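You operate a simulated robot arm through the tools that you are given. There is no shell and no other tool. Be economical: measure what you need, move in short steps, check, and stop when the job is done.

The job below is to be done with a simulated two-armed robot. You get a single attempt, and the scene is never put back.

JOB
Draw the black specks off the ore and drop them in the speck tin.
Fine: the ore is in the yellow handled pan; use the hand magnet; stand it on the tin's bars, hold it while you press its key, hang it back on its peg; spill nothing. Set down upright: hand magnet.

It is judged by the outcome, as a careful person would: the job done as asked, and still so three seconds after it is handed in. It fails if anything else is knocked over, pushed out of place, dropped, spilled or broken.

ROBOT AND FRAMES
Two 6-joint arms with two-finger grippers on one trunk, on a base that drives. Base frame: it is fixed to the floor where the robot stands at the start and does not move with it; the origin is under the middle of the robot, x ahead of it, y to its left, z up; the surface under the hand at the start is at about z = 0.9. Readings come in m, degrees, newtons and seconds.
The left shoulder is at the start at [0.07, 0.189, 1.29], the right one opposite. With the tool pointing down near the work surface each hand reaches from about 0.46 to 0.78 m from the robot's upright axis, wherever it stands, measured 20 degrees to its own side. Places, roughly: bars of the speck tin [0.4, 0.5, 0.9]; peg on the tiles [0.6, -0.3, 1.1]; release key of the magnet [0.6, -0.2, 1]; yellow handled pan (9x21x5 cm) [0.4, 0.8, 0.9]. Payload 2.45 kg a hand.
The tool frame of a hand sits at the grasp point between the pads (the TCP): z along the fingers, y along the line on which they close. The tips reach 0.026 m beyond it. The gripper opens to 0.096 m. The gripper's body begins 0.069 m behind the TCP.
Orientation is told as [roll, pitch, yaw] about the base's x, y, z axes, in that order, counted from this pose: with the fingers straight down and closing along the base's y, the tool's x points along the base's -x, its y along +y and its z along -z.

CONTROLS
- The arms move only by the tool send_rows. It takes "left_increments", "right_increments" or both (then of equal length, played together; a hand with none holds still); each is a list of rows, each a list of 2 entries, a list of its own where there are three numbers: the shift along the tool's x, y, z in m, then the turn, a rotation vector about the tool's x, y, z in degrees. In form: [[[x, y, z], [ax, ay, az]], ...]. A call has 1 to 12 rows; each row is the pose to reach, as a shift and turn from the pose commanded when the call began, along the tool's axes at that moment. "left_jaw" and "right_jaw" are, for a hand that has rows, the finger opening in m, from 0 to 0.096, set as the call begins (left out, the last holds). A row lasts 0.2 s, in which the tool goes at most 0.05 m and 8.6 degrees; a call with a longer step from one row to the next is refused whole, and so is a gripper value outside its range. Where a pose cannot be reached the arm comes as near as it can. A force on the tool above 50 N (or 10 N above the force at the start of the call, whichever is more), or a blocked arm, ends the call early, and 0.2 s more pass. The fingers move at their own pace and stop on an object; they squeeze with about 27 N. The grip force told is the motor's: it shows also when the fingers shut on nothing. Time passes only in rows, and 0.2 s behind the last, so rows that repeat a pose let the fingers close. The reply holds the time, the measured pose of the TCP, the force on the tool along the base axes, the opening and the grip force, in the units named above and with some noise, with the torque about the TCP (base axes, N m) and any sound that the robot's microphone picked up.
- Cameras (640 x 400 px; columns grow to the right, rows downward): "scene" is now at [0.121, 0.0749, 1.606]; the picture's right is [0.51, -0.86, 0.01], its down [-0.60, -0.36, -0.72] and it looks along [0.62, 0.36, -0.69] (base axes); focal length 226 px, centre (320, 200). "left" rides on the left gripper at [0.082, -0.003, -0.098] in its tool frame; the picture's right is [0.04, 1.00, 0.00], its down [-0.73, 0.03, -0.68] and it looks along [-0.68, 0.03, 0.73] (tool axes); focal length 256 px, centre (320, 200). "right" rides on the right gripper at [0.082, 0.003, -0.098] in its tool frame; the picture's right is [-0.04, 1.00, 0.00], its down [-0.73, -0.03, -0.68] and it looks along [-0.68, -0.03, 0.73] (tool axes); focal length 256 px, centre (320, 200). There is no depth. A picture from a camera that has moved, and an enlarged one, comes with that camera's place and axes in the base frame and with its lens. The place of the scene camera against the robot may be out by one fixed shift of up to 0.025 m in any direction.
- get_image(camera): a new picture of that camera. No time passes.
- raise_lower(by): slides the trunk up (or, below 0, down) by that many m; the arms and the scene camera ride with it, the base frame stays. It gives what a move gives, with no picture.
- steer(legs): drives the robot by 1 to 6 legs, each [ahead, left, turn to the left] in m, m and degrees, along the robot's own axes; the way and the turn of a leg run together, so that a leg with both is an arc; at most 1.5 m and 180 degrees a leg. The arms and the cameras ride along, it lands a little off, and it stops where it bumps. It gives what a move gives.
- turn_head(pan, tilt): turns the head with the scene camera to pan (to the left, within 86 degrees either way) and tilt (down, from -29 to 69), counted from straight ahead of the robot. It gives what a move gives.
- inspect(camera, box): a new picture of the part [left, top, right, bottom] of that camera's present view, enlarged. No time passes.
- finish_job(): hands the job in; it is judged then, once.

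Work in short steps. Places have to be worked out from the pictures, the camera data and where the tool is seen: move nearer, look again, correct. Check each grasp and each placing, and mend what went wrong. You have 120 turns and 88 pictures in all, those below and enlarged ones among them. Open the grippers and draw the arms clear of the work before you hand the job in, unless the task says otherwise; then end with one line.

The tools are called after "Call:" as a command line: name --argument value ..., lists and objects as JSON in quotes. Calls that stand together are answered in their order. send_rows: Moves the arms, as the interface text tells. Its arguments: {"type":"object","properties":{"left_increments":{"type":"array"},"left_jaw":{"type":"number"},"right_increments":{"type":"array"},"right_jaw":{"type":"number"}},"required":[]} The other tools are called the same way: raise_lower (by) slides the trunk up or down; steer (legs) drives the base; turn_head (pan, tilt) turns the head that bears the scene camera; get_image (camera) takes a picture; inspect (camera, box) takes an enlarged picture of a part of a camera's view; finish_job () hands the job in.

At the start:

```text
t: 0.0
left_ee_pos: [0.5814, 0.2772, 1.3114]
left_ee_rot: [0.0, 0.1, 0.0]
left_ft_force: [-0.2, 0.7, 0.1]
left_torque: [-0.02, 0.0, 0.0]
left_finger_gap: 0.0961
left_grasp_force: 0.1
right_ee_pos: [0.5351, -0.1438, 1.2866]
right_ee_rot: [-0.2, 0.0, 0.0]
right_ft_force: [-0.9, -0.7, 0.6]
right_torque: [0.03, -0.05, 0.02]
right_finger_gap: 0.0963
right_grasp_force: 0.0
trunk travel left (down, up): [-0.775, 0.065]
robot x, y, heading: [0.0012, 0.0002, -0.0]
head pan, tilt: [30.5, 43.7]
```

scene: 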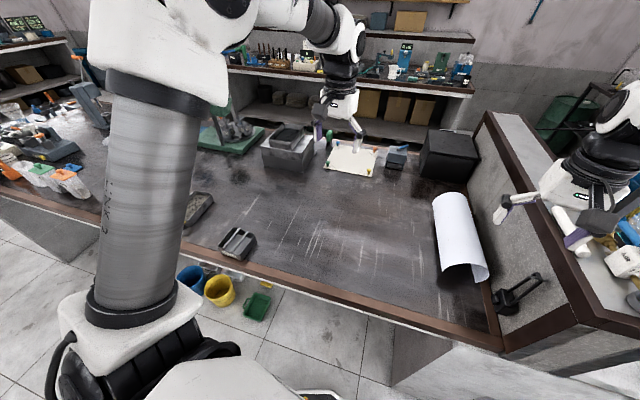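
right: 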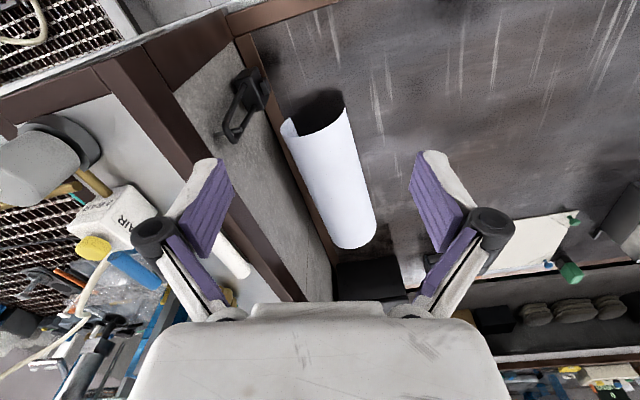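
left: 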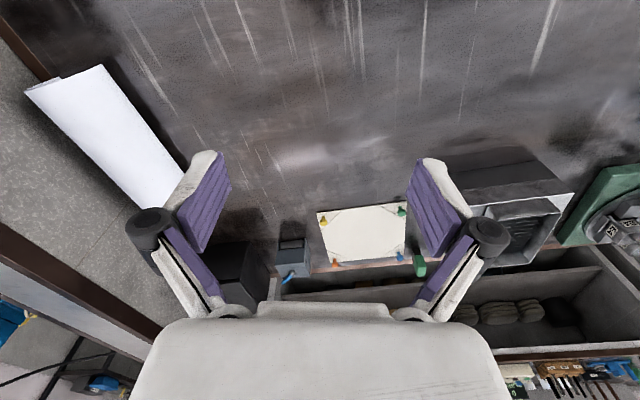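

The magnet seems to hang on the right-hand side wall and the tin stands near the front edge. I enlarge both places to be sure.

Call:
inspect --camera "scene" --box '[440, 220, 600, 320]'

Call:
inspect --camera "scene" --box '[170, 180, 290, 270]'

Call:
inspect --camera "right" --box '[180, 50, 320, 150]'

```text
4.00 times, centred on (520, 270) of scene
camera zoom: at [0.121, 0.0749, 1.606], right [0.51, -0.86, 0.01], down [-0.6, -0.36, -0.72], along [0.62, 0.36, -0.69], focal length 904 px, centre (-480, -80)
```

zoom: 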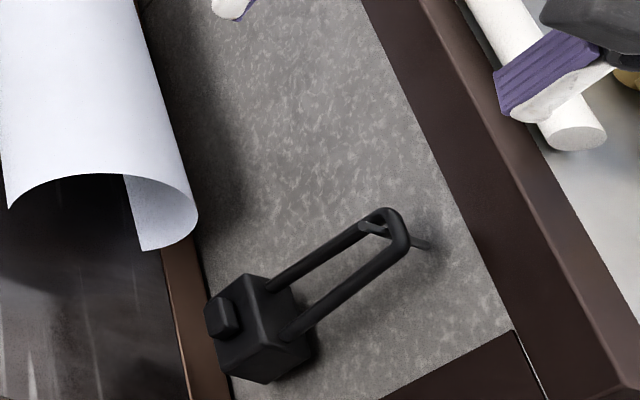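

```text
4.44 times, centred on (230, 225) of scene
camera zoom: at [0.121, 0.0749, 1.606], right [0.51, -0.86, 0.01], down [-0.6, -0.36, -0.72], along [0.62, 0.36, -0.69], focal length 1004 px, centre (720, 89)
```

zoom: 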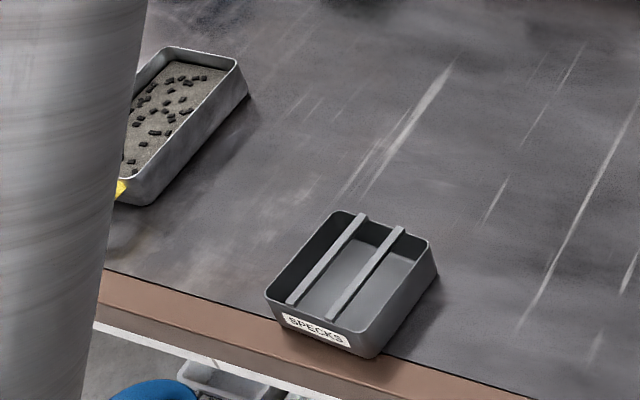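

```text
4.00 times, centred on (250, 100) of right
camera zoom: at [0.453, -0.1412, 1.3862], right [0.04, 1.0, 0.0], down [0.73, -0.03, 0.68], along [0.68, -0.03, -0.73], focal length 1024 px, centre (600, 600)
```

zoom: 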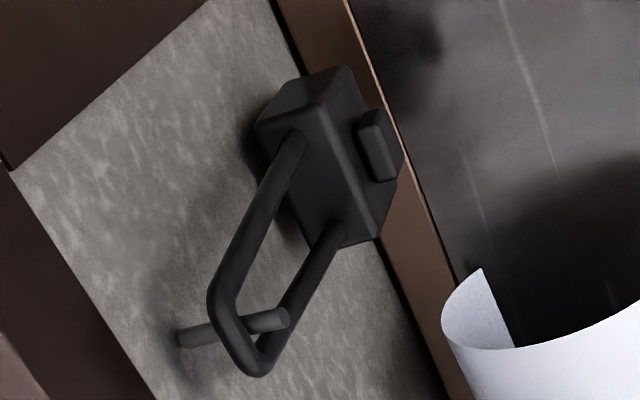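

The magnet hangs by its loop on a peg that sticks out of the side panel, with its key facing +y. I turn the right hand so it closes along x with its camera on the +y side, backing away from the panel as it turns.

Call:
send_rows --right_increments '[[[-0.005, 0.02, 0], [0, 0, 8.2]], [[-0.01, 0.04, 0], [0, 0, 16.4]], [[-0.02, 0.06, 0], [0, 0, 24.6]], [[-0.03, 0.07, 0], [0, 0, 32.8]], [[-0.04, 0.08, 0], [0, 0, 41]], [[-0.05, 0.08, 0], [0, 0, 49.2]], [[-0.06, 0.08, 0], [0, 0, 57.4]], [[-0.06, 0.08, 0], [0, 0, 65.6]], [[-0.06, 0.08, 0], [0, 0, 73.8]], [[-0.06, 0.08, 0], [0, 0, 82]], [[-0.06, 0.08, 0], [0, 0, 90]], [[-0.06, 0.08, 0], [0, 0, 90]]]'

Call:
get_image --camera "right"

```text
t: 2.6
left_ee_pos: [0.5808, 0.2652, 1.314]
left_ee_rot: [0.6, 0.0, 0.0]
left_ft_force: [-0.1, 0.3, 0.1]
left_torque: [0.0, -0.01, -0.01]
left_finger_gap: 0.096
left_grasp_force: 0.1
right_ee_pos: [0.5956, -0.0791, 1.287]
right_ee_rot: [0.0, 1.2, -90.7]
right_ft_force: [0.2, 0.2, -0.4]
right_torque: [0.02, 0.0, 0.0]
right_finger_gap: 0.0959
right_grasp_force: 0.1
trunk travel left (down, up): [-0.775, 0.065]
robot x, y, heading: [0.0006, -0.0005, 0.0]
head pan, tilt: [30.5, 43.7]
```

```text
81 pictures are left
camera right: at [0.6006, -0.0003, 1.3887], right [1.0, -0.05, 0.0], down [-0.04, -0.75, 0.66], along [-0.03, -0.66, -0.75], focal length 256 px, centre (320, 200)
```

right: 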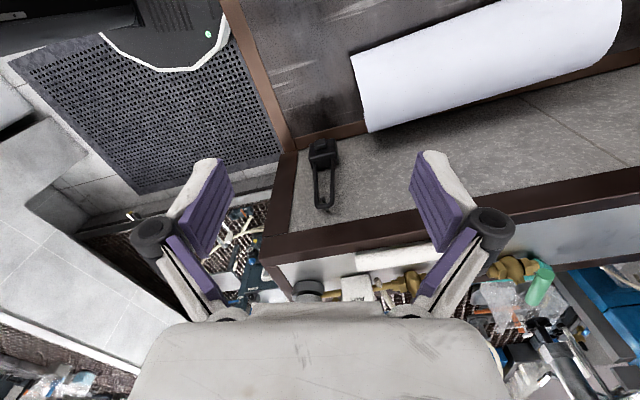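

The magnet is now straight below the view's centre. I enlarge it.

Call:
inspect --camera "right" --box '[280, 130, 376, 220]'

```text
4.44 times, centred on (328, 175) of right
camera zoom: at [0.6006, -0.0003, 1.3887], right [1.0, -0.05, 0.0], down [-0.04, -0.75, 0.66], along [-0.03, -0.66, -0.75], focal length 1138 px, centre (284, 311)
```

zoom: 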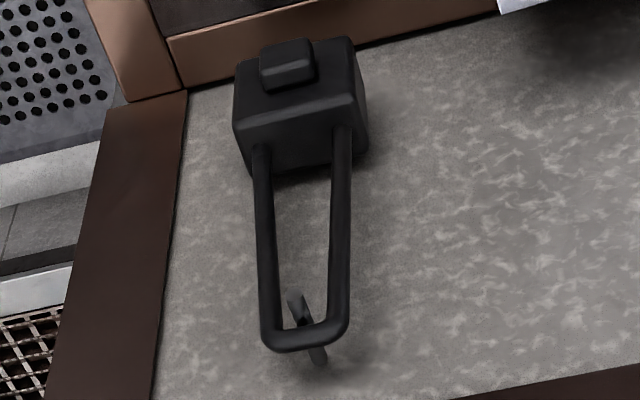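

Right tool axes are now x=+y, y=+x, z=down. I lower the hand and tilt it 25° so the fingers lean toward the panel, to get a nearer view.

Call:
send_rows --right_increments '[[[0, 0, 0.03], [0, -7, 0]], [[0, 0, 0.06], [0, -14, 0]], [[0, 0, 0.09], [0, -20, 0]], [[0, 0, 0.11], [0, -25, 0]], [[0, 0, 0.12], [0, -25, 0]], [[0, 0, 0.12], [0, -25, 0]]]'

Call:
get_image --camera "right"

```text
t: 4.0
left_ee_pos: [0.5818, 0.2663, 1.3139]
left_ee_rot: [0.3, 0.1, 0.1]
left_ft_force: [0.2, -0.2, 0.9]
left_torque: [0.0, -0.01, 0.03]
left_finger_gap: 0.096
left_grasp_force: 0.1
right_ee_pos: [0.6372, -0.1328, 1.1794]
right_ee_rot: [-0.4, -23.6, -91.0]
right_ft_force: [-0.3, -0.1, 0.2]
right_torque: [0.01, -0.04, 0.0]
right_finger_gap: 0.096
right_grasp_force: 0.0
right hand out of reach, approached as far as the arm can: row 2, 3, 4, 5, 6
trunk travel left (down, up): [-0.775, 0.065]
robot x, y, heading: [-0.0006, -0.0002, 0.3]
head pan, tilt: [30.5, 43.7]
```

```text
79 pictures are left
camera right: at [0.6421, -0.0192, 1.2375], right [1.0, -0.06, 0.01], down [-0.03, -0.4, 0.92], along [-0.05, -0.92, -0.4], focal length 256 px, centre (320, 200)
```

right: 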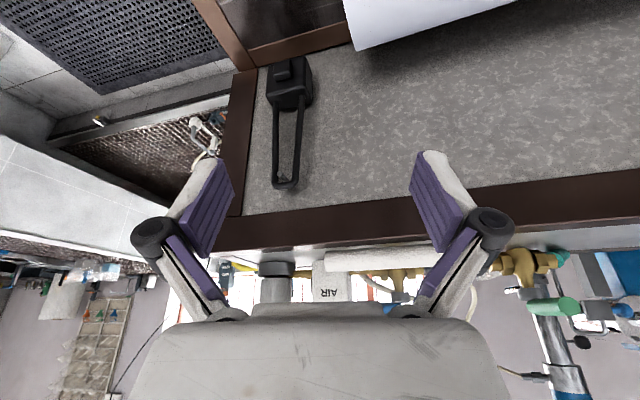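

The reach is limited here, so I enlarge what this nearer view shows to fix the magnet's place.

Call:
inspect --camera "right" --box '[240, 50, 350, 220]'

```text
2.35 times, centred on (295, 135) of right
camera zoom: at [0.6421, -0.0192, 1.2375], right [1.0, -0.06, 0.01], down [-0.03, -0.4, 0.92], along [-0.05, -0.92, -0.4], focal length 602 px, centre (379, 353)
```

zoom: 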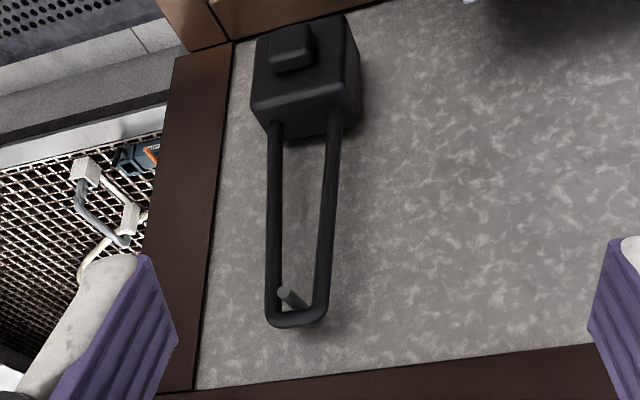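

The loop top is at about (0.595, -0.253, 1.12), the block top at about z 1.02, and the key faces +y. I move toward a pre-grasp point above and in front of the loop, and see how the reach comes out.

Call:
send_rows --right_increments '[[[-0.04, 0, 0.01], [0, 0, 0]], [[-0.08, 0, 0.02], [0, 0, 0]], [[-0.1166, 0, 0.0287], [0, 0, 0]], [[-0.1166, 0, 0.0287], [0, 0, 0]]]'

```text
t: 5.0
left_ee_pos: [0.58, 0.2679, 1.315]
left_ee_rot: [0.4, 0.0, 0.0]
left_ft_force: [0.5, -0.3, 0.4]
left_torque: [-0.02, 0.03, 0.0]
left_finger_gap: 0.096
left_grasp_force: 0.0
right_ee_pos: [0.6349, -0.2451, 1.2003]
right_ee_rot: [0.0, -24.7, -90.0]
right_ft_force: [0.7, -0.2, -0.5]
right_torque: [-0.02, 0.03, 0.01]
right_finger_gap: 0.0959
right_grasp_force: 0.1
trunk travel left (down, up): [-0.775, 0.065]
robot x, y, heading: [-0.0024, 0.0013, -0.1]
head pan, tilt: [30.5, 43.7]
```

The pose is reachable here. I shift 4 cm to −x so the hand centres on the loop, staying above it, and look again.

Call:
send_rows --right_increments '[[[0, -0.02, 0], [0, 0, 0]], [[0, -0.04, 0], [0, 0, 0]], [[0, -0.04, 0], [0, 0, 0]]]'

Call:
get_image --camera "right"

```text
t: 5.8
left_ee_pos: [0.581, 0.2659, 1.3135]
left_ee_rot: [0.4, 0.1, 0.0]
left_ft_force: [0.0, 0.1, -0.2]
left_torque: [-0.02, 0.03, 0.01]
left_finger_gap: 0.0963
left_grasp_force: 0.0
right_ee_pos: [0.5944, -0.245, 1.1985]
right_ee_rot: [0.0, -24.5, -90.0]
right_ft_force: [0.1, -0.3, 0.0]
right_torque: [-0.01, 0.01, -0.01]
right_finger_gap: 0.0961
right_grasp_force: 0.0
trunk travel left (down, up): [-0.775, 0.065]
robot x, y, heading: [-0.0012, -0.0, -0.0]
head pan, tilt: [30.5, 43.7]
```

```text
77 pictures are left
camera right: at [0.5974, -0.1308, 1.2552], right [1.0, -0.04, 0.02], down [-0.03, -0.39, 0.92], along [-0.03, -0.92, -0.39], focal length 256 px, centre (320, 200)
```

right: 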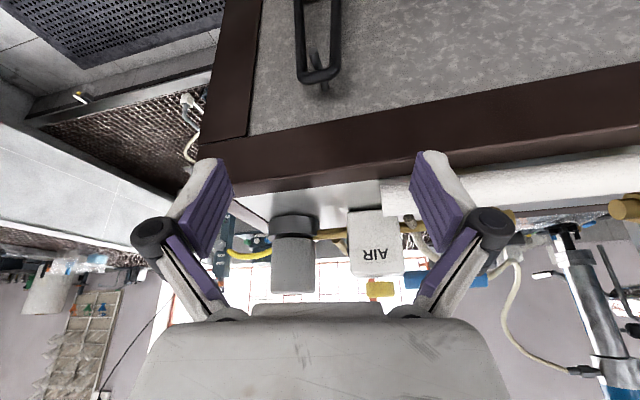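

The loop sits centred between the fingers in x (loop about 0.594, hand 0.594). I go straight down around the loop with the jaw open.

Call:
send_rows --right_increments '[[[0.0124, 0, 0.0273], [0, 0, 0]], [[0.0248, 0, 0.0546], [0, 0, 0]], [[0.0372, 0, 0.0819], [0, 0, 0]], [[0.0468, 0, 0.103], [0, 0, 0]], [[0.0468, 0, 0.103], [0, 0, 0]]]'

Call:
get_image --camera "right"

```text
t: 7.0
left_ee_pos: [0.5807, 0.2663, 1.3131]
left_ee_rot: [0.5, 0.0, 0.0]
left_ft_force: [-0.2, 0.0, 0.1]
left_torque: [0.02, 0.0, 0.02]
left_finger_gap: 0.0961
left_grasp_force: 0.0
right_ee_pos: [0.5956, -0.2425, 1.0821]
right_ee_rot: [0.0, -24.5, -90.0]
right_ft_force: [0.6, 0.1, -0.6]
right_torque: [0.01, 0.04, -0.01]
right_finger_gap: 0.0962
right_grasp_force: 0.1
trunk travel left (down, up): [-0.775, 0.065]
robot x, y, heading: [-0.0036, 0.0031, 0.2]
head pan, tilt: [30.5, 43.7]
```

```text
76 pictures are left
camera right: at [0.5987, -0.1289, 1.1399], right [1.0, -0.04, 0.02], down [-0.03, -0.39, 0.92], along [-0.03, -0.92, -0.39], focal length 256 px, centre (320, 200)
```

right: 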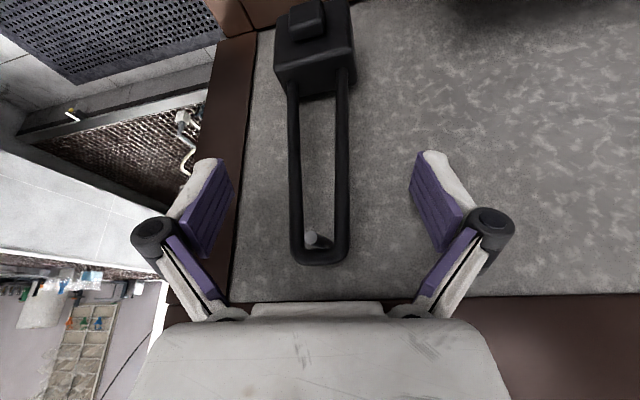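

The legs run between the fingers and lie about 5 mm deeper than the pad centres. I ease in 5 mm, then close.

Call:
send_rows --right_increments '[[[-0.0045, 0, 0.002], [0, 0, 0]], [[-0.0045, 0, 0.002], [0, 0, 0]]]'

Call:
send_rows --right_increments '[[[0, 0, 0], [0, 0, 0]], [[0, 0, 0], [0, 0, 0]], [[0, 0, 0], [0, 0, 0]], [[0, 0, 0], [0, 0, 0]]]' --right_jaw 0.0

Call:
get_image --camera "right"

```text
t: 7.6
left_ee_pos: [0.5802, 0.2703, 1.3126]
left_ee_rot: [0.3, 0.0, 0.2]
left_ft_force: [0.3, 1.0, -0.6]
left_torque: [0.02, 0.01, 0.03]
left_finger_gap: 0.096
left_grasp_force: 0.0
right_ee_pos: [0.5965, -0.2435, 1.0822]
right_ee_rot: [-0.1, -24.7, -89.7]
right_ft_force: [-1.8, 18.1, -8.6]
right_torque: [0.22, 0.46, 1.0]
right_finger_gap: 0.0954
right_grasp_force: 0.0
trunk travel left (down, up): [-0.775, 0.065]
robot x, y, heading: [-0.0033, 0.0005, 0.1]
head pan, tilt: [30.5, 43.7]
```

```text
t: 8.6
left_ee_pos: [0.5793, 0.269, 1.3143]
left_ee_rot: [0.3, 0.0, 0.0]
left_ft_force: [0.4, 0.2, 0.0]
left_torque: [-0.03, -0.02, 0.0]
left_finger_gap: 0.096
left_grasp_force: 0.0
right_ee_pos: [0.5959, -0.2448, 1.0873]
right_ee_rot: [0.1, -24.7, -89.9]
right_ft_force: [2.7, 13.8, 13.0]
right_torque: [0.12, -0.03, 0.35]
right_finger_gap: 0.0326
right_grasp_force: 26.9
trunk travel left (down, up): [-0.775, 0.065]
robot x, y, heading: [-0.0001, 0.0015, -0.2]
head pan, tilt: [30.5, 43.7]
```

```text
75 pictures are left
camera right: at [0.5981, -0.1304, 1.1428], right [1.0, -0.04, 0.02], down [-0.03, -0.38, 0.92], along [-0.03, -0.92, -0.38], focal length 256 px, centre (320, 200)
```

right: 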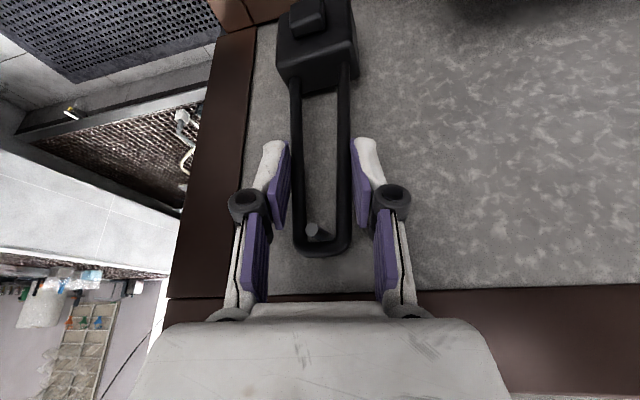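

It is gripped at 32.6 mm; a slight wall contact shows in the y force. I ease off the wall and lift 15 mm so the loop top clears the peg.

Call:
send_rows --right_increments '[[[0.0018, 0, -0.0008], [0, 0, 0]], [[-0.001, 0, -0.008], [0, 0, 0]], [[-0.0035, 0, -0.0149], [0, 0, 0]], [[-0.0035, 0, -0.0149], [0, 0, 0]]]'

Call:
get_image --camera "right"

```text
t: 9.6
left_ee_pos: [0.5797, 0.2685, 1.3127]
left_ee_rot: [0.4, 0.0, 0.0]
left_ft_force: [0.3, -1.3, 0.5]
left_torque: [0.02, 0.01, 0.0]
left_finger_gap: 0.0958
left_grasp_force: 0.1
right_ee_pos: [0.5969, -0.2449, 1.101]
right_ee_rot: [-0.1, -24.7, -89.9]
right_ft_force: [-4.1, 10.2, -5.8]
right_torque: [0.29, 0.2, 0.18]
right_finger_gap: 0.0328
right_grasp_force: 27.2
trunk travel left (down, up): [-0.775, 0.065]
robot x, y, heading: [0.0011, -0.0009, 0.2]
head pan, tilt: [30.5, 43.7]
```

```text
74 pictures are left
camera right: at [0.5999, -0.1301, 1.1572], right [1.0, -0.04, 0.02], down [-0.03, -0.38, 0.92], along [-0.03, -0.92, -0.38], focal length 256 px, centre (320, 200)
```

right: 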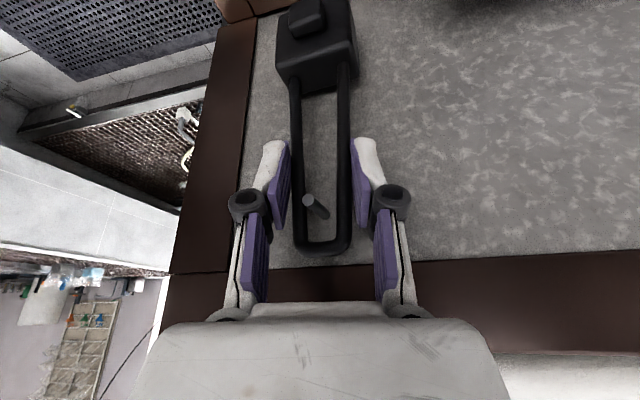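

The loop is lifted off and the peg stands free inside it. I draw straight out along the peg in +y.

Call:
send_rows --right_increments '[[[0.0137, 0, -0.0062], [0, 0, 0]], [[0.0273, 0, -0.0124], [0, 0, 0]], [[0.041, 0, -0.0186], [0, 0, 0]], [[0.0546, 0, -0.0248], [0, 0, 0]], [[0.0546, 0, -0.0248], [0, 0, 0]]]'

Call:
get_image --camera "right"

Call:
get_image --camera "scene"

```text
t: 10.8
left_ee_pos: [0.5811, 0.2656, 1.3138]
left_ee_rot: [0.5, 0.0, 0.0]
left_ft_force: [0.0, 0.4, -0.5]
left_torque: [0.03, -0.03, -0.02]
left_finger_gap: 0.0961
left_grasp_force: 0.1
right_ee_pos: [0.5961, -0.185, 1.0985]
right_ee_rot: [0.1, -24.6, -89.9]
right_ft_force: [-0.3, 0.2, -1.9]
right_torque: [0.02, -0.01, -0.02]
right_finger_gap: 0.0326
right_grasp_force: 27.7
trunk travel left (down, up): [-0.775, 0.065]
robot x, y, heading: [-0.0006, 0.0036, -0.2]
head pan, tilt: [30.5, 43.7]
```

```text
73 pictures are left
camera right: at [0.5988, -0.0707, 1.1557], right [1.0, -0.04, 0.02], down [-0.03, -0.39, 0.92], along [-0.03, -0.92, -0.39], focal length 256 px, centre (320, 200)
```

right: 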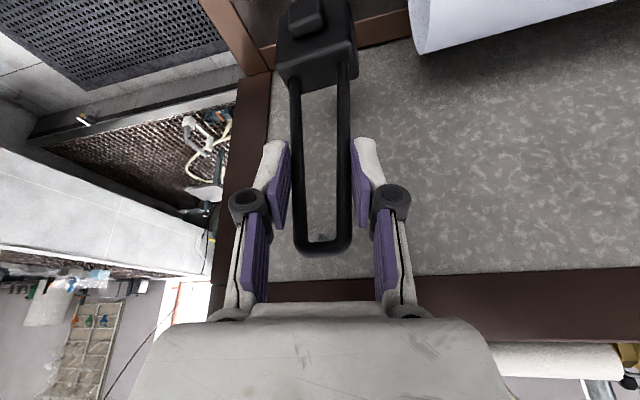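

```text
72 pictures are left
camera scene: at [0.1213, 0.075, 1.606], right [0.51, -0.86, 0.01], down [-0.6, -0.36, -0.72], along [0.62, 0.36, -0.69], focal length 226 px, centre (320, 200)
```

scene: 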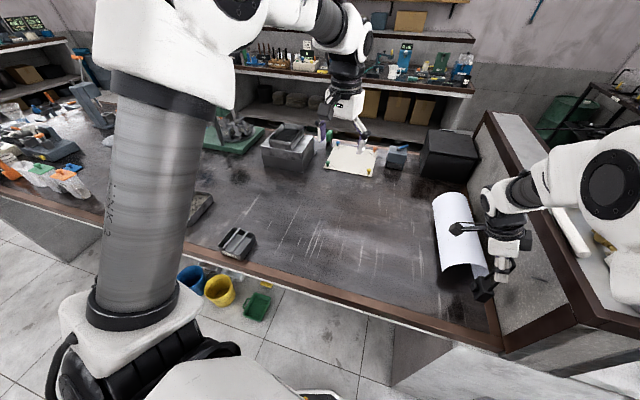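

The magnet is free and held firmly, with nothing else touched. I raise the trunk for clearance before travelling.

Call:
raise_lower --by 0.06

Call:
steer --legs '[[-0.2, 0, 0], [0, 0.55, 0]]'

Call:
turn_head --pan 5 --tilt 50

Call:
get_image --camera "scene"

```text
t: 11.8
left_ee_pos: [0.5816, 0.2651, 1.3722]
left_ee_rot: [0.5, 0.0, 0.1]
left_ft_force: [0.3, 0.2, -0.2]
left_torque: [0.0, 0.03, -0.01]
left_finger_gap: 0.0959
left_grasp_force: 0.1
right_ee_pos: [0.5958, -0.1848, 1.1576]
right_ee_rot: [-0.1, -24.6, -90.0]
right_ft_force: [-0.1, -0.4, -1.1]
right_torque: [0.01, -0.02, -0.02]
right_finger_gap: 0.0326
right_grasp_force: 26.8
trunk travel left (down, up): [-0.835, 0.005]
robot x, y, heading: [-0.0013, 0.0002, -0.1]
head pan, tilt: [30.5, 43.7]
```

```text
t: 16.2
left_ee_pos: [0.374, 0.82, 1.3734]
left_ee_rot: [0.6, 0.1, 0.4]
left_ft_force: [0.0, -0.2, -0.2]
left_torque: [-0.01, 0.01, -0.01]
left_finger_gap: 0.0959
left_grasp_force: 0.1
right_ee_pos: [0.3917, 0.3703, 1.1568]
right_ee_rot: [0.0, -24.4, -89.8]
right_ft_force: [-0.8, 0.0, -1.0]
right_torque: [-0.01, 0.0, -0.02]
right_finger_gap: 0.0328
right_grasp_force: 26.7
trunk travel left (down, up): [-0.835, 0.005]
robot x, y, heading: [-0.2065, 0.5557, 0.0]
head pan, tilt: [30.5, 43.7]
```

```text
t: 17.1
left_ee_pos: [0.3741, 0.8226, 1.373]
left_ee_rot: [0.5, 0.1, 0.2]
left_ft_force: [0.7, 0.0, 0.8]
left_torque: [0.0, -0.03, -0.03]
left_finger_gap: 0.0961
left_grasp_force: 0.0
right_ee_pos: [0.3914, 0.3715, 1.1577]
right_ee_rot: [0.1, -24.5, -89.7]
right_ft_force: [0.2, 0.0, -1.3]
right_torque: [0.03, 0.06, 0.01]
right_finger_gap: 0.0326
right_grasp_force: 26.5
trunk travel left (down, up): [-0.835, 0.005]
robot x, y, heading: [-0.2066, 0.5546, 0.5]
head pan, tilt: [5.0, 50.0]
```

```text
71 pictures are left
camera scene: at [-0.0784, 0.5799, 1.6562], right [0.09, -1.0, 0.0], down [-0.76, -0.07, -0.64], along [0.64, 0.06, -0.77], focal length 226 px, centre (320, 200)
```

scene: 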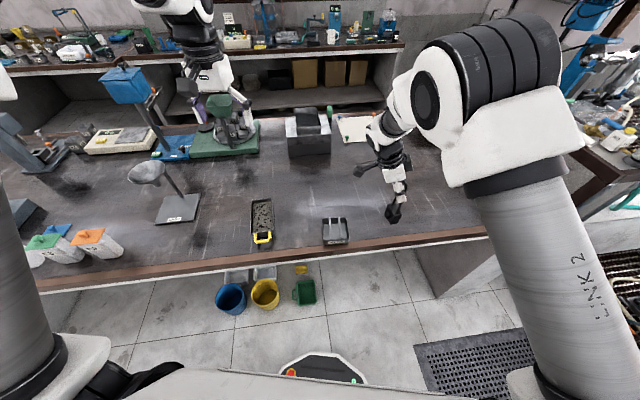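

Both targets are in view: tin at about (0.38, 0.57) and pan at about (0.40, 0.85). I enlarge them for edges and orientation.

Call:
inspect --camera "scene" --box '[230, 185, 370, 265]'

```text
4.57 times, centred on (300, 225) of scene
camera zoom: at [-0.0784, 0.5799, 1.6562], right [0.09, -1.0, 0.0], down [-0.76, -0.07, -0.64], along [0.64, 0.06, -0.77], focal length 1033 px, centre (411, 86)
```

zoom: 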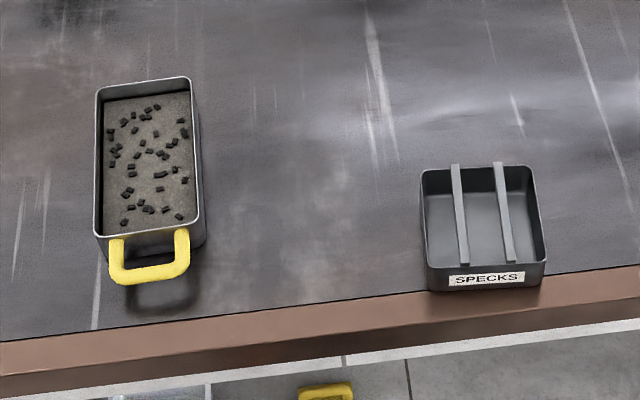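

I now enlarge the right hand's own view, to place the block's faces relative to the grip.

Call:
inspect --camera "right" --box '[260, 0, 380, 80]'

Call:
get_image --camera "left"

Call:
inspect --camera "scene" --box '[350, 130, 430, 230]'

```text
5.00 times, centred on (320, 40) of right
camera zoom: at [0.3938, 0.4854, 1.2145], right [1.0, -0.03, 0.02], down [-0.03, -0.39, 0.92], along [-0.02, -0.92, -0.39], focal length 1280 px, centre (320, 1000)
```

zoom: 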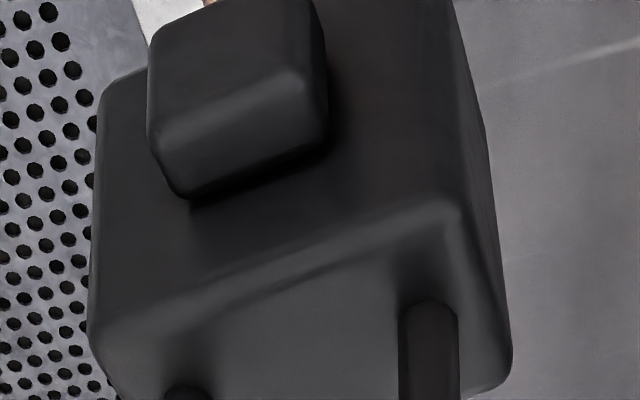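

```text
68 pictures are left
camera left: at [0.2932, 0.8167, 1.471], right [-0.04, 1.0, 0.01], down [0.73, 0.03, 0.68], along [0.68, 0.04, -0.73], focal length 256 px, centre (320, 200)
```

left: 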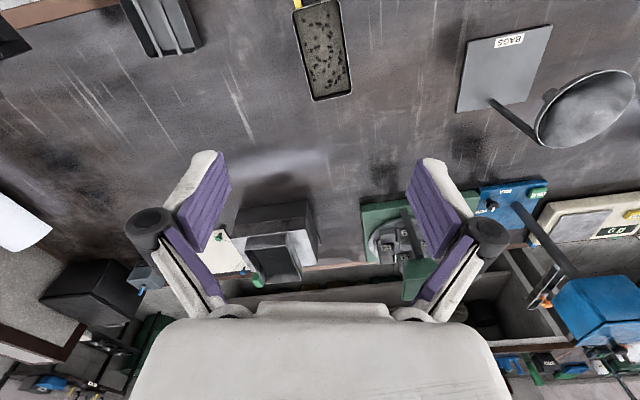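

```text
4.00 times, centred on (390, 180) of scene
camera zoom: at [-0.0784, 0.5799, 1.6562], right [0.09, -1.0, 0.0], down [-0.76, -0.07, -0.64], along [0.64, 0.06, -0.77], focal length 904 px, centre (40, 280)
```

zoom: 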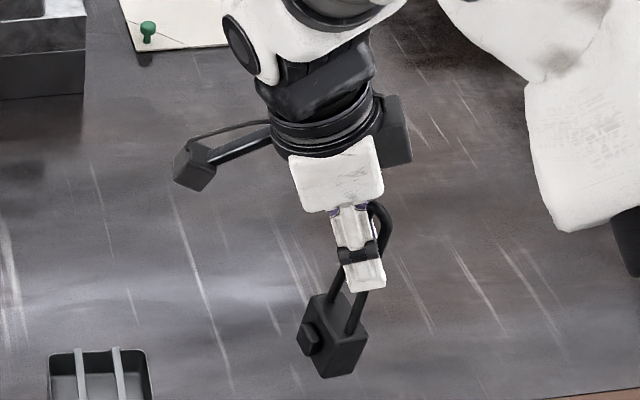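

The table (and so magnet, pan and tin) is turned roughly 10–15° left of my axes. I turn the left hand to yaw −90 too, so it can serve first as an observer and later press the key from the +y side.

Call:
send_rows --left_increments '[[[0, 0, 0.02], [0, 0, 8.2]], [[0, 0, 0.04], [0, 0, 16.4]], [[0, 0, 0.06], [0, 0, 24.6]], [[0, 0, 0.08], [0, 0, 32.8]], [[0, 0, 0.1], [0, 0, 41]], [[0, 0, 0.1], [0, 0, 49.2]], [[0, 0, 0.1], [0, 0, 57.4]], [[0, 0, 0.1], [0, 0, 65.6]], [[0, 0, 0.1], [0, 0, 73.8]], [[0, 0, 0.1], [0, 0, 82]], [[0, 0, 0.1], [0, 0, 90]], [[0, 0, 0.1], [0, 0, 90]]]' --left_jaw 0.0

Call:
send_rows --left_increments '[[[0, 0, 0.02], [0, -8, 0]], [[0, 0, 0.04], [0, -16, 0]], [[0, 0, 0.06], [0, -24, 0]], [[0, 0, 0.08], [0, -32, 0]], [[0, 0, 0.1], [0, -40, 0]], [[0, 0, 0.1], [0, -45, 0]], [[0, 0, 0.1], [0, -45, 0]]]'

Call:
get_image --camera "left"

```text
t: 19.7
left_ee_pos: [0.3742, 0.823, 1.2724]
left_ee_rot: [0.0, 0.5, -89.8]
left_ft_force: [0.9, 0.3, -0.2]
left_torque: [-0.01, -0.02, 0.0]
left_finger_gap: 0.0
left_grasp_force: 26.8
right_ee_pos: [0.3918, 0.3709, 1.1571]
right_ee_rot: [0.0, -24.4, -89.6]
right_ft_force: [-0.3, 0.0, -1.4]
right_torque: [0.01, -0.01, 0.01]
right_finger_gap: 0.0324
right_grasp_force: 26.9
trunk travel left (down, up): [-0.835, 0.005]
robot x, y, heading: [-0.2011, 0.5529, 0.3]
head pan, tilt: [5.0, 50.0]
```

```text
t: 21.3
left_ee_pos: [0.3758, 0.8227, 1.1735]
left_ee_rot: [0.0, -44.6, -89.7]
left_ft_force: [0.5, 0.2, -0.2]
left_torque: [0.01, -0.03, -0.03]
left_finger_gap: 0.0
left_grasp_force: 27.1
right_ee_pos: [0.3912, 0.3701, 1.1572]
right_ee_rot: [0.0, -24.5, -89.6]
right_ft_force: [-0.5, 0.0, -1.0]
right_torque: [-0.03, -0.04, -0.06]
right_finger_gap: 0.0323
right_grasp_force: 27.0
trunk travel left (down, up): [-0.835, 0.005]
robot x, y, heading: [-0.2053, 0.5553, 0.1]
head pan, tilt: [5.0, 50.0]
```

```text
66 pictures are left
camera left: at [0.3707, 0.9495, 1.1868], right [1.0, 0.03, -0.03], down [0.03, -0.05, 1.0], along [0.03, -1.0, -0.05], focal length 256 px, centre (320, 200)
```

left: 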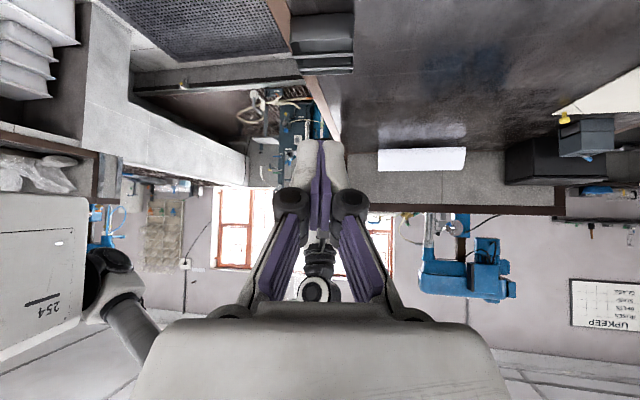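

The closed fingers hide the magnet. I open the left jaw, move 12 cm nearer, and look between the fingers.

Call:
send_rows --left_increments '[[[-0.03, 0, 0.03], [0, 0, 0]], [[-0.06, 0, 0.06], [0, 0, 0]], [[-0.085, 0, 0.085], [0, 0, 0]], [[-0.085, 0, 0.085], [0, 0, 0]]]' --left_jaw 0.096

Call:
inspect --camera "left" --box '[220, 110, 420, 300]'

```text
t: 22.3
left_ee_pos: [0.3726, 0.7073, 1.1738]
left_ee_rot: [0.1, -44.5, -89.7]
left_ft_force: [0.6, 0.8, -0.1]
left_torque: [-0.01, 0.03, 0.01]
left_finger_gap: 0.0958
left_grasp_force: 0.1
right_ee_pos: [0.3917, 0.3715, 1.1576]
right_ee_rot: [0.0, -24.5, -89.6]
right_ft_force: [-0.8, 0.3, -0.5]
right_torque: [0.0, 0.0, 0.01]
right_finger_gap: 0.0323
right_grasp_force: 27.4
trunk travel left (down, up): [-0.835, 0.005]
robot x, y, heading: [-0.206, 0.5556, 0.3]
head pan, tilt: [5.0, 50.0]
```

```text
2.11 times, centred on (320, 205) of left
camera zoom: at [0.3697, 0.8325, 1.1867], right [1.0, 0.03, -0.03], down [0.03, -0.05, 1.0], along [0.03, -1.0, -0.05], focal length 539 px, centre (320, 190)
```

zoom: 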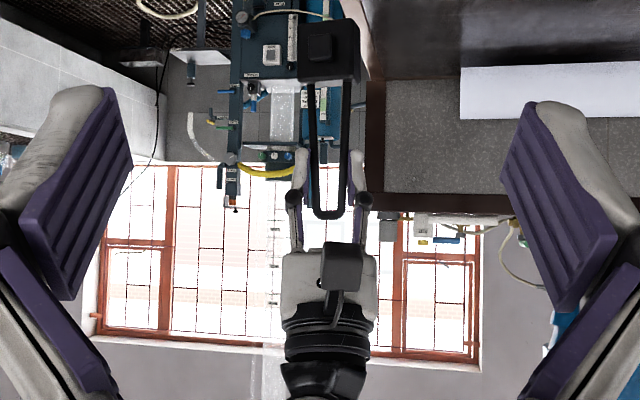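

I zoom in tighter on the block and key.

Call:
inspect --camera "left" --box '[295, 110, 355, 155]'

```text
8.89 times, centred on (325, 132) of left
camera zoom: at [0.3697, 0.8325, 1.1867], right [1.0, 0.03, -0.03], down [0.03, -0.05, 1.0], along [0.03, -1.0, -0.05], focal length 2276 px, centre (276, 800)
```

zoom: 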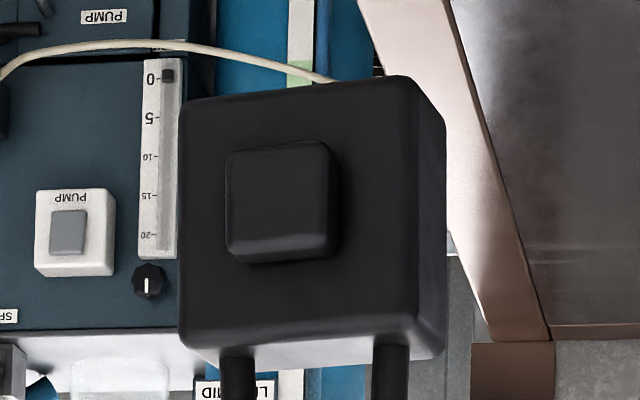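

The block is about a 48 mm cube: its bottom is 0.135 below the TCP and its loop top 0.03 above. A dish stand sits at about (0.43, 1.22, 1.12), so I lift and retract the left hand well above it before driving further left.

Call:
send_rows --left_increments '[[[-0.03, -0.02, -0.03], [0, 0, 0]], [[-0.06, -0.04, -0.06], [0, 0, 0]], [[-0.09, -0.06, -0.09], [0, 0, 0]], [[-0.12, -0.08, -0.12], [0, 0, 0]], [[-0.12, -0.08, -0.12], [0, 0, 0]]]'

Call:
get_image --camera "scene"

```text
t: 23.5
left_ee_pos: [0.292, 0.704, 1.3427]
left_ee_rot: [-0.1, -44.5, -89.7]
left_ft_force: [0.4, -0.4, 0.5]
left_torque: [0.01, 0.02, 0.0]
left_finger_gap: 0.0958
left_grasp_force: 0.1
right_ee_pos: [0.3911, 0.3717, 1.157]
right_ee_rot: [0.0, -24.4, -89.7]
right_ft_force: [-0.4, -0.8, -1.4]
right_torque: [0.03, 0.01, 0.02]
right_finger_gap: 0.0322
right_grasp_force: 26.9
trunk travel left (down, up): [-0.835, 0.005]
robot x, y, heading: [-0.2051, 0.5565, 0.3]
head pan, tilt: [5.0, 50.0]
```

```text
63 pictures are left
camera scene: at [-0.0781, 0.5791, 1.6561], right [0.09, -1.0, 0.0], down [-0.76, -0.07, -0.64], along [0.64, 0.06, -0.77], focal length 226 px, centre (320, 200)
```

scene: 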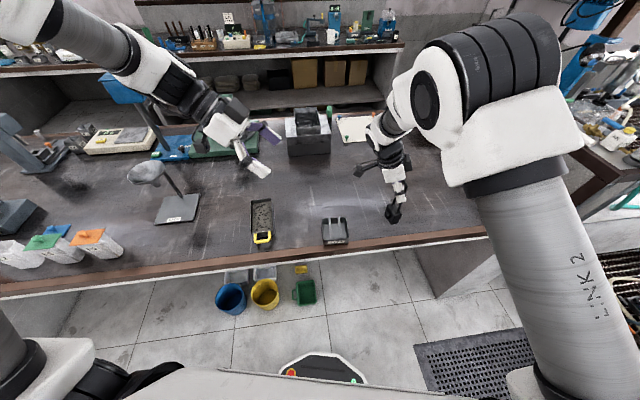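

The left forearm is high and near the robot. I drive left toward the pan.

Call:
steer --legs '[[0.0, 0.3, 0]]'

Call:
get_image --camera "scene"

```text
t: 25.6
left_ee_pos: [0.2909, 1.0082, 1.3433]
left_ee_rot: [0.1, -44.4, -89.4]
left_ft_force: [0.4, 0.2, 0.3]
left_torque: [0.01, -0.02, 0.01]
left_finger_gap: 0.0961
left_grasp_force: 0.0
right_ee_pos: [0.3909, 0.6749, 1.1569]
right_ee_rot: [0.0, -24.4, -89.6]
right_ft_force: [0.2, -0.5, -0.9]
right_torque: [0.01, 0.03, 0.0]
right_finger_gap: 0.0319
right_grasp_force: 26.8
trunk travel left (down, up): [-0.835, 0.005]
robot x, y, heading: [-0.2034, 0.8582, 0.7]
head pan, tilt: [5.0, 50.0]
```

```text
62 pictures are left
camera scene: at [-0.0805, 0.88, 1.6562], right [0.1, -1.0, 0.0], down [-0.76, -0.07, -0.64], along [0.64, 0.06, -0.77], focal length 226 px, centre (320, 200)
```

scene: 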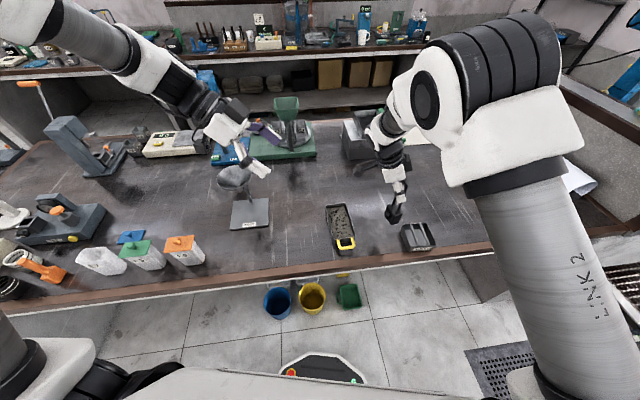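

Clear so far; the dish stays well below the left hand. I drive the remaining 0.19 m left and 0.02 ahead.

Call:
steer --legs '[[0.02, 0.19, -0.7]]'

Call:
get_image --camera "right"

Call:
get_image --camera "scene"

```text
t: 27.1
left_ee_pos: [0.3113, 1.1884, 1.3435]
left_ee_rot: [0.1, -44.2, -90.0]
left_ft_force: [0.4, 0.5, 0.2]
left_torque: [0.03, -0.02, -0.01]
left_finger_gap: 0.0961
left_grasp_force: 0.2
right_ee_pos: [0.406, 0.8558, 1.1566]
right_ee_rot: [0.1, -24.2, -90.0]
right_ft_force: [0.0, -0.7, -1.6]
right_torque: [0.05, -0.04, -0.01]
right_finger_gap: 0.0318
right_grasp_force: 27.0
trunk travel left (down, up): [-0.835, 0.005]
robot x, y, heading: [-0.1895, 1.0455, -0.3]
head pan, tilt: [5.0, 50.0]
```

```text
61 pictures are left
camera right: at [0.4102, 0.9695, 1.2145], right [1.0, -0.04, 0.02], down [-0.03, -0.39, 0.92], along [-0.03, -0.92, -0.39], focal length 256 px, centre (320, 200)
```

right: 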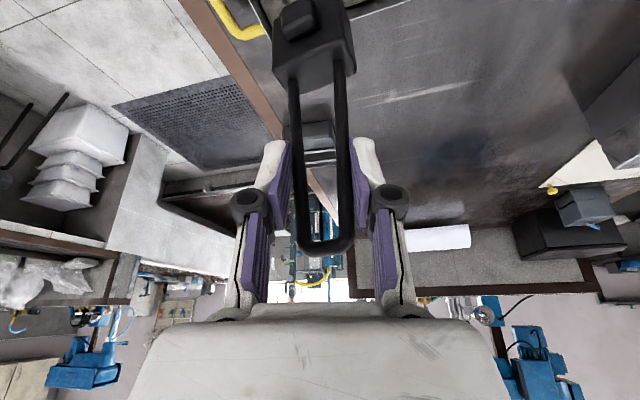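

```text
60 pictures are left
camera scene: at [-0.0618, 1.0648, 1.6563], right [0.09, -1.0, 0.0], down [-0.76, -0.07, -0.64], along [0.64, 0.06, -0.77], focal length 226 px, centre (320, 200)
```

scene: 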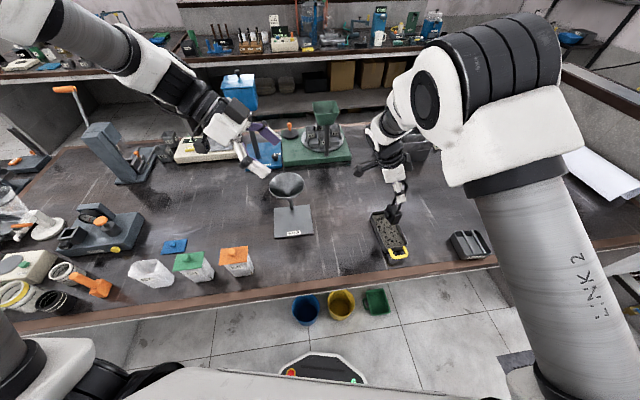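

The magnet is roughly above the pan. I zoom the scene view to judge its offset.

Call:
inspect --camera "scene" --box '[350, 190, 430, 270]'

Call:
inspect --camera "right" --box '[200, 0, 400, 125]'

```text
5.00 times, centred on (390, 230) of scene
camera zoom: at [-0.0618, 1.0648, 1.6563], right [0.09, -1.0, 0.0], down [-0.76, -0.07, -0.64], along [0.64, 0.06, -0.77], focal length 1130 px, centre (-30, 50)
```

zoom: 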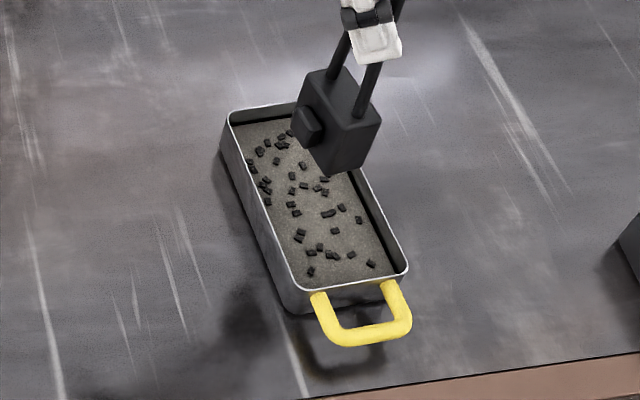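

```text
3.20 times, centred on (300, 62) of right
camera zoom: at [0.4102, 0.9695, 1.2145], right [1.0, -0.04, 0.02], down [-0.03, -0.39, 0.92], along [-0.03, -0.92, -0.39], focal length 819 px, centre (384, 640)
```

zoom: 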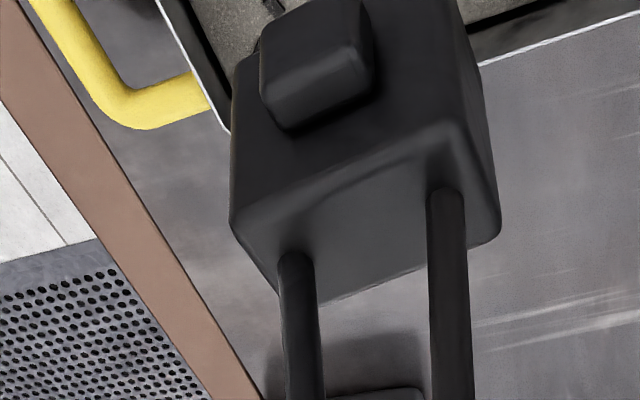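

The block turns out to be about 48 mm wide, 30 mm deep and 48 mm high, yawed about 20°. So on the bars it must be turned about 90° to span them. I centre it over the pan (centre about (0.421, 0.845), rim about 0.95) and lower to just above the rim.

Call:
send_rows --right_increments '[[[0.0, 0.01, 0.0], [0, 0, 0]], [[0.006, 0.017, 0.018], [0, 0, 0]], [[0.014, 0.017, 0.038], [0, 0, 0]], [[0.0228, 0.017, 0.0577], [0, 0, 0]], [[0.0228, 0.017, 0.0577], [0, 0, 0]]]'

Call:
inspect --camera "scene" --box '[350, 190, 430, 270]'

Call:
inspect --camera "right" --box '[200, 0, 400, 125]'

```text
t: 28.3
left_ee_pos: [0.3117, 1.1918, 1.344]
left_ee_rot: [0.0, -44.4, -90.1]
left_ft_force: [-0.4, -0.7, -0.5]
left_torque: [0.04, 0.03, -0.01]
left_finger_gap: 0.0959
left_grasp_force: 0.1
right_ee_pos: [0.4252, 0.8551, 1.0928]
right_ee_rot: [-0.1, -24.5, -90.0]
right_ft_force: [-0.6, 0.3, -1.9]
right_torque: [0.01, -0.02, 0.01]
right_finger_gap: 0.0319
right_grasp_force: 26.9
trunk travel left (down, up): [-0.835, 0.005]
robot x, y, heading: [-0.1894, 1.0457, 0.1]
head pan, tilt: [5.0, 50.0]
```

```text
5.00 times, centred on (390, 230) of scene
camera zoom: at [-0.0613, 1.0681, 1.6562], right [0.09, -1.0, 0.0], down [-0.76, -0.07, -0.64], along [0.64, 0.06, -0.77], focal length 1130 px, centre (-30, 50)
```

zoom: 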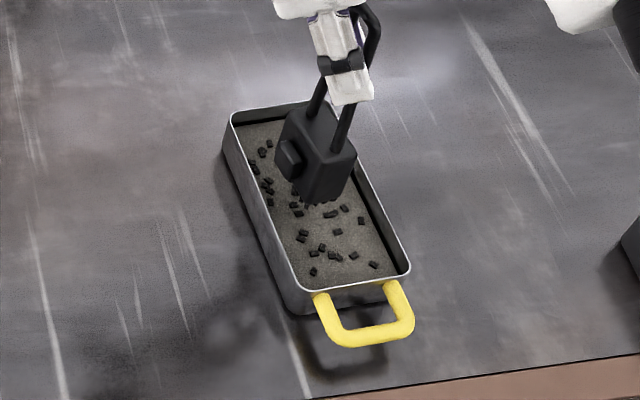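

```text
3.20 times, centred on (300, 62) of right
camera zoom: at [0.429, 0.9683, 1.1506], right [1.0, -0.04, 0.02], down [-0.03, -0.39, 0.92], along [-0.03, -0.92, -0.39], focal length 819 px, centre (384, 640)
```

zoom: 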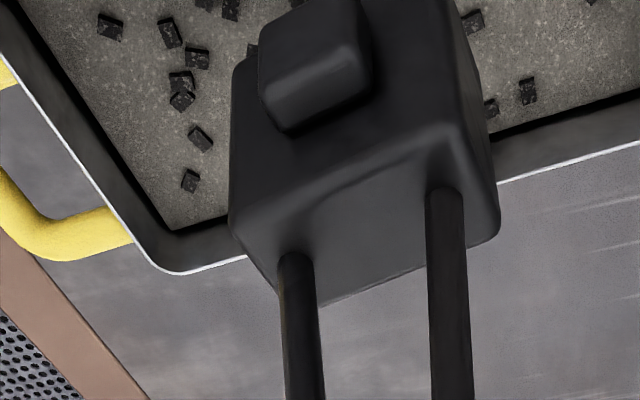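

Specks already leap to the pole at this height. I lower 13 mm more and sweep slowly round the inside, keeping well off the walls.

Call:
send_rows --right_increments '[[[-0.0011, 0.002, 0.007], [0, 0, 0]], [[-0.0011, 0.002, 0.0147], [0, 0, 0]], [[0.007, 0.019, 0.011], [0, 0, 0]], [[0.015, 0.0365, 0.0074], [0, 0, 0]], [[0.015, 0.0365, 0.0074], [0, 0, 0]], [[-0.0008, 0.041, 0.0146], [0, 0, 0]], [[-0.0008, 0.041, 0.0146], [0, 0, 0]], [[-0.0067, 0.0165, 0.0172], [0, 0, 0]], [[-0.0011, 0.002, 0.0147], [0, 0, 0]], [[-0.0011, 0.002, 0.0147], [0, 0, 0]]]'

Call:
inspect --camera "scene" --box '[350, 190, 430, 270]'

Call:
inspect --camera "right" --box '[200, 0, 400, 125]'

```text
t: 30.5
left_ee_pos: [0.3125, 1.1928, 1.342]
left_ee_rot: [-0.1, -44.5, -89.9]
left_ft_force: [0.0, -0.1, 0.0]
left_torque: [-0.01, 0.03, 0.0]
left_finger_gap: 0.096
left_grasp_force: 0.1
right_ee_pos: [0.4284, 0.8477, 1.0814]
right_ee_rot: [-0.1, -24.4, -90.0]
right_ft_force: [0.3, 0.3, -1.0]
right_torque: [-0.01, 0.01, -0.01]
right_finger_gap: 0.0316
right_grasp_force: 26.7
trunk travel left (down, up): [-0.835, 0.005]
robot x, y, heading: [-0.1909, 1.0449, -0.1]
head pan, tilt: [5.0, 50.0]
```

```text
5.00 times, centred on (390, 230) of scene
camera zoom: at [-0.0598, 1.0691, 1.656], right [0.09, -1.0, 0.0], down [-0.76, -0.07, -0.64], along [0.64, 0.06, -0.77], focal length 1130 px, centre (-30, 50)
```

zoom: 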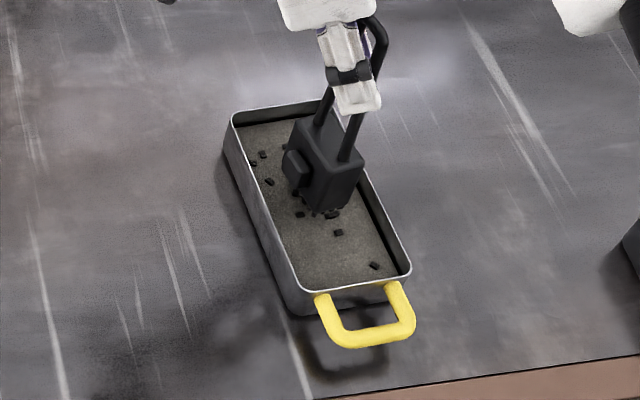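

```text
3.20 times, centred on (300, 62) of right
camera zoom: at [0.431, 0.9614, 1.1391], right [1.0, -0.04, 0.02], down [-0.03, -0.39, 0.92], along [-0.03, -0.92, -0.39], focal length 819 px, centre (384, 640)
```

zoom: 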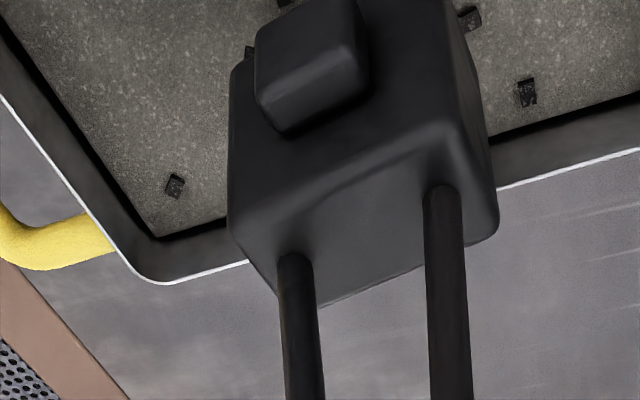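

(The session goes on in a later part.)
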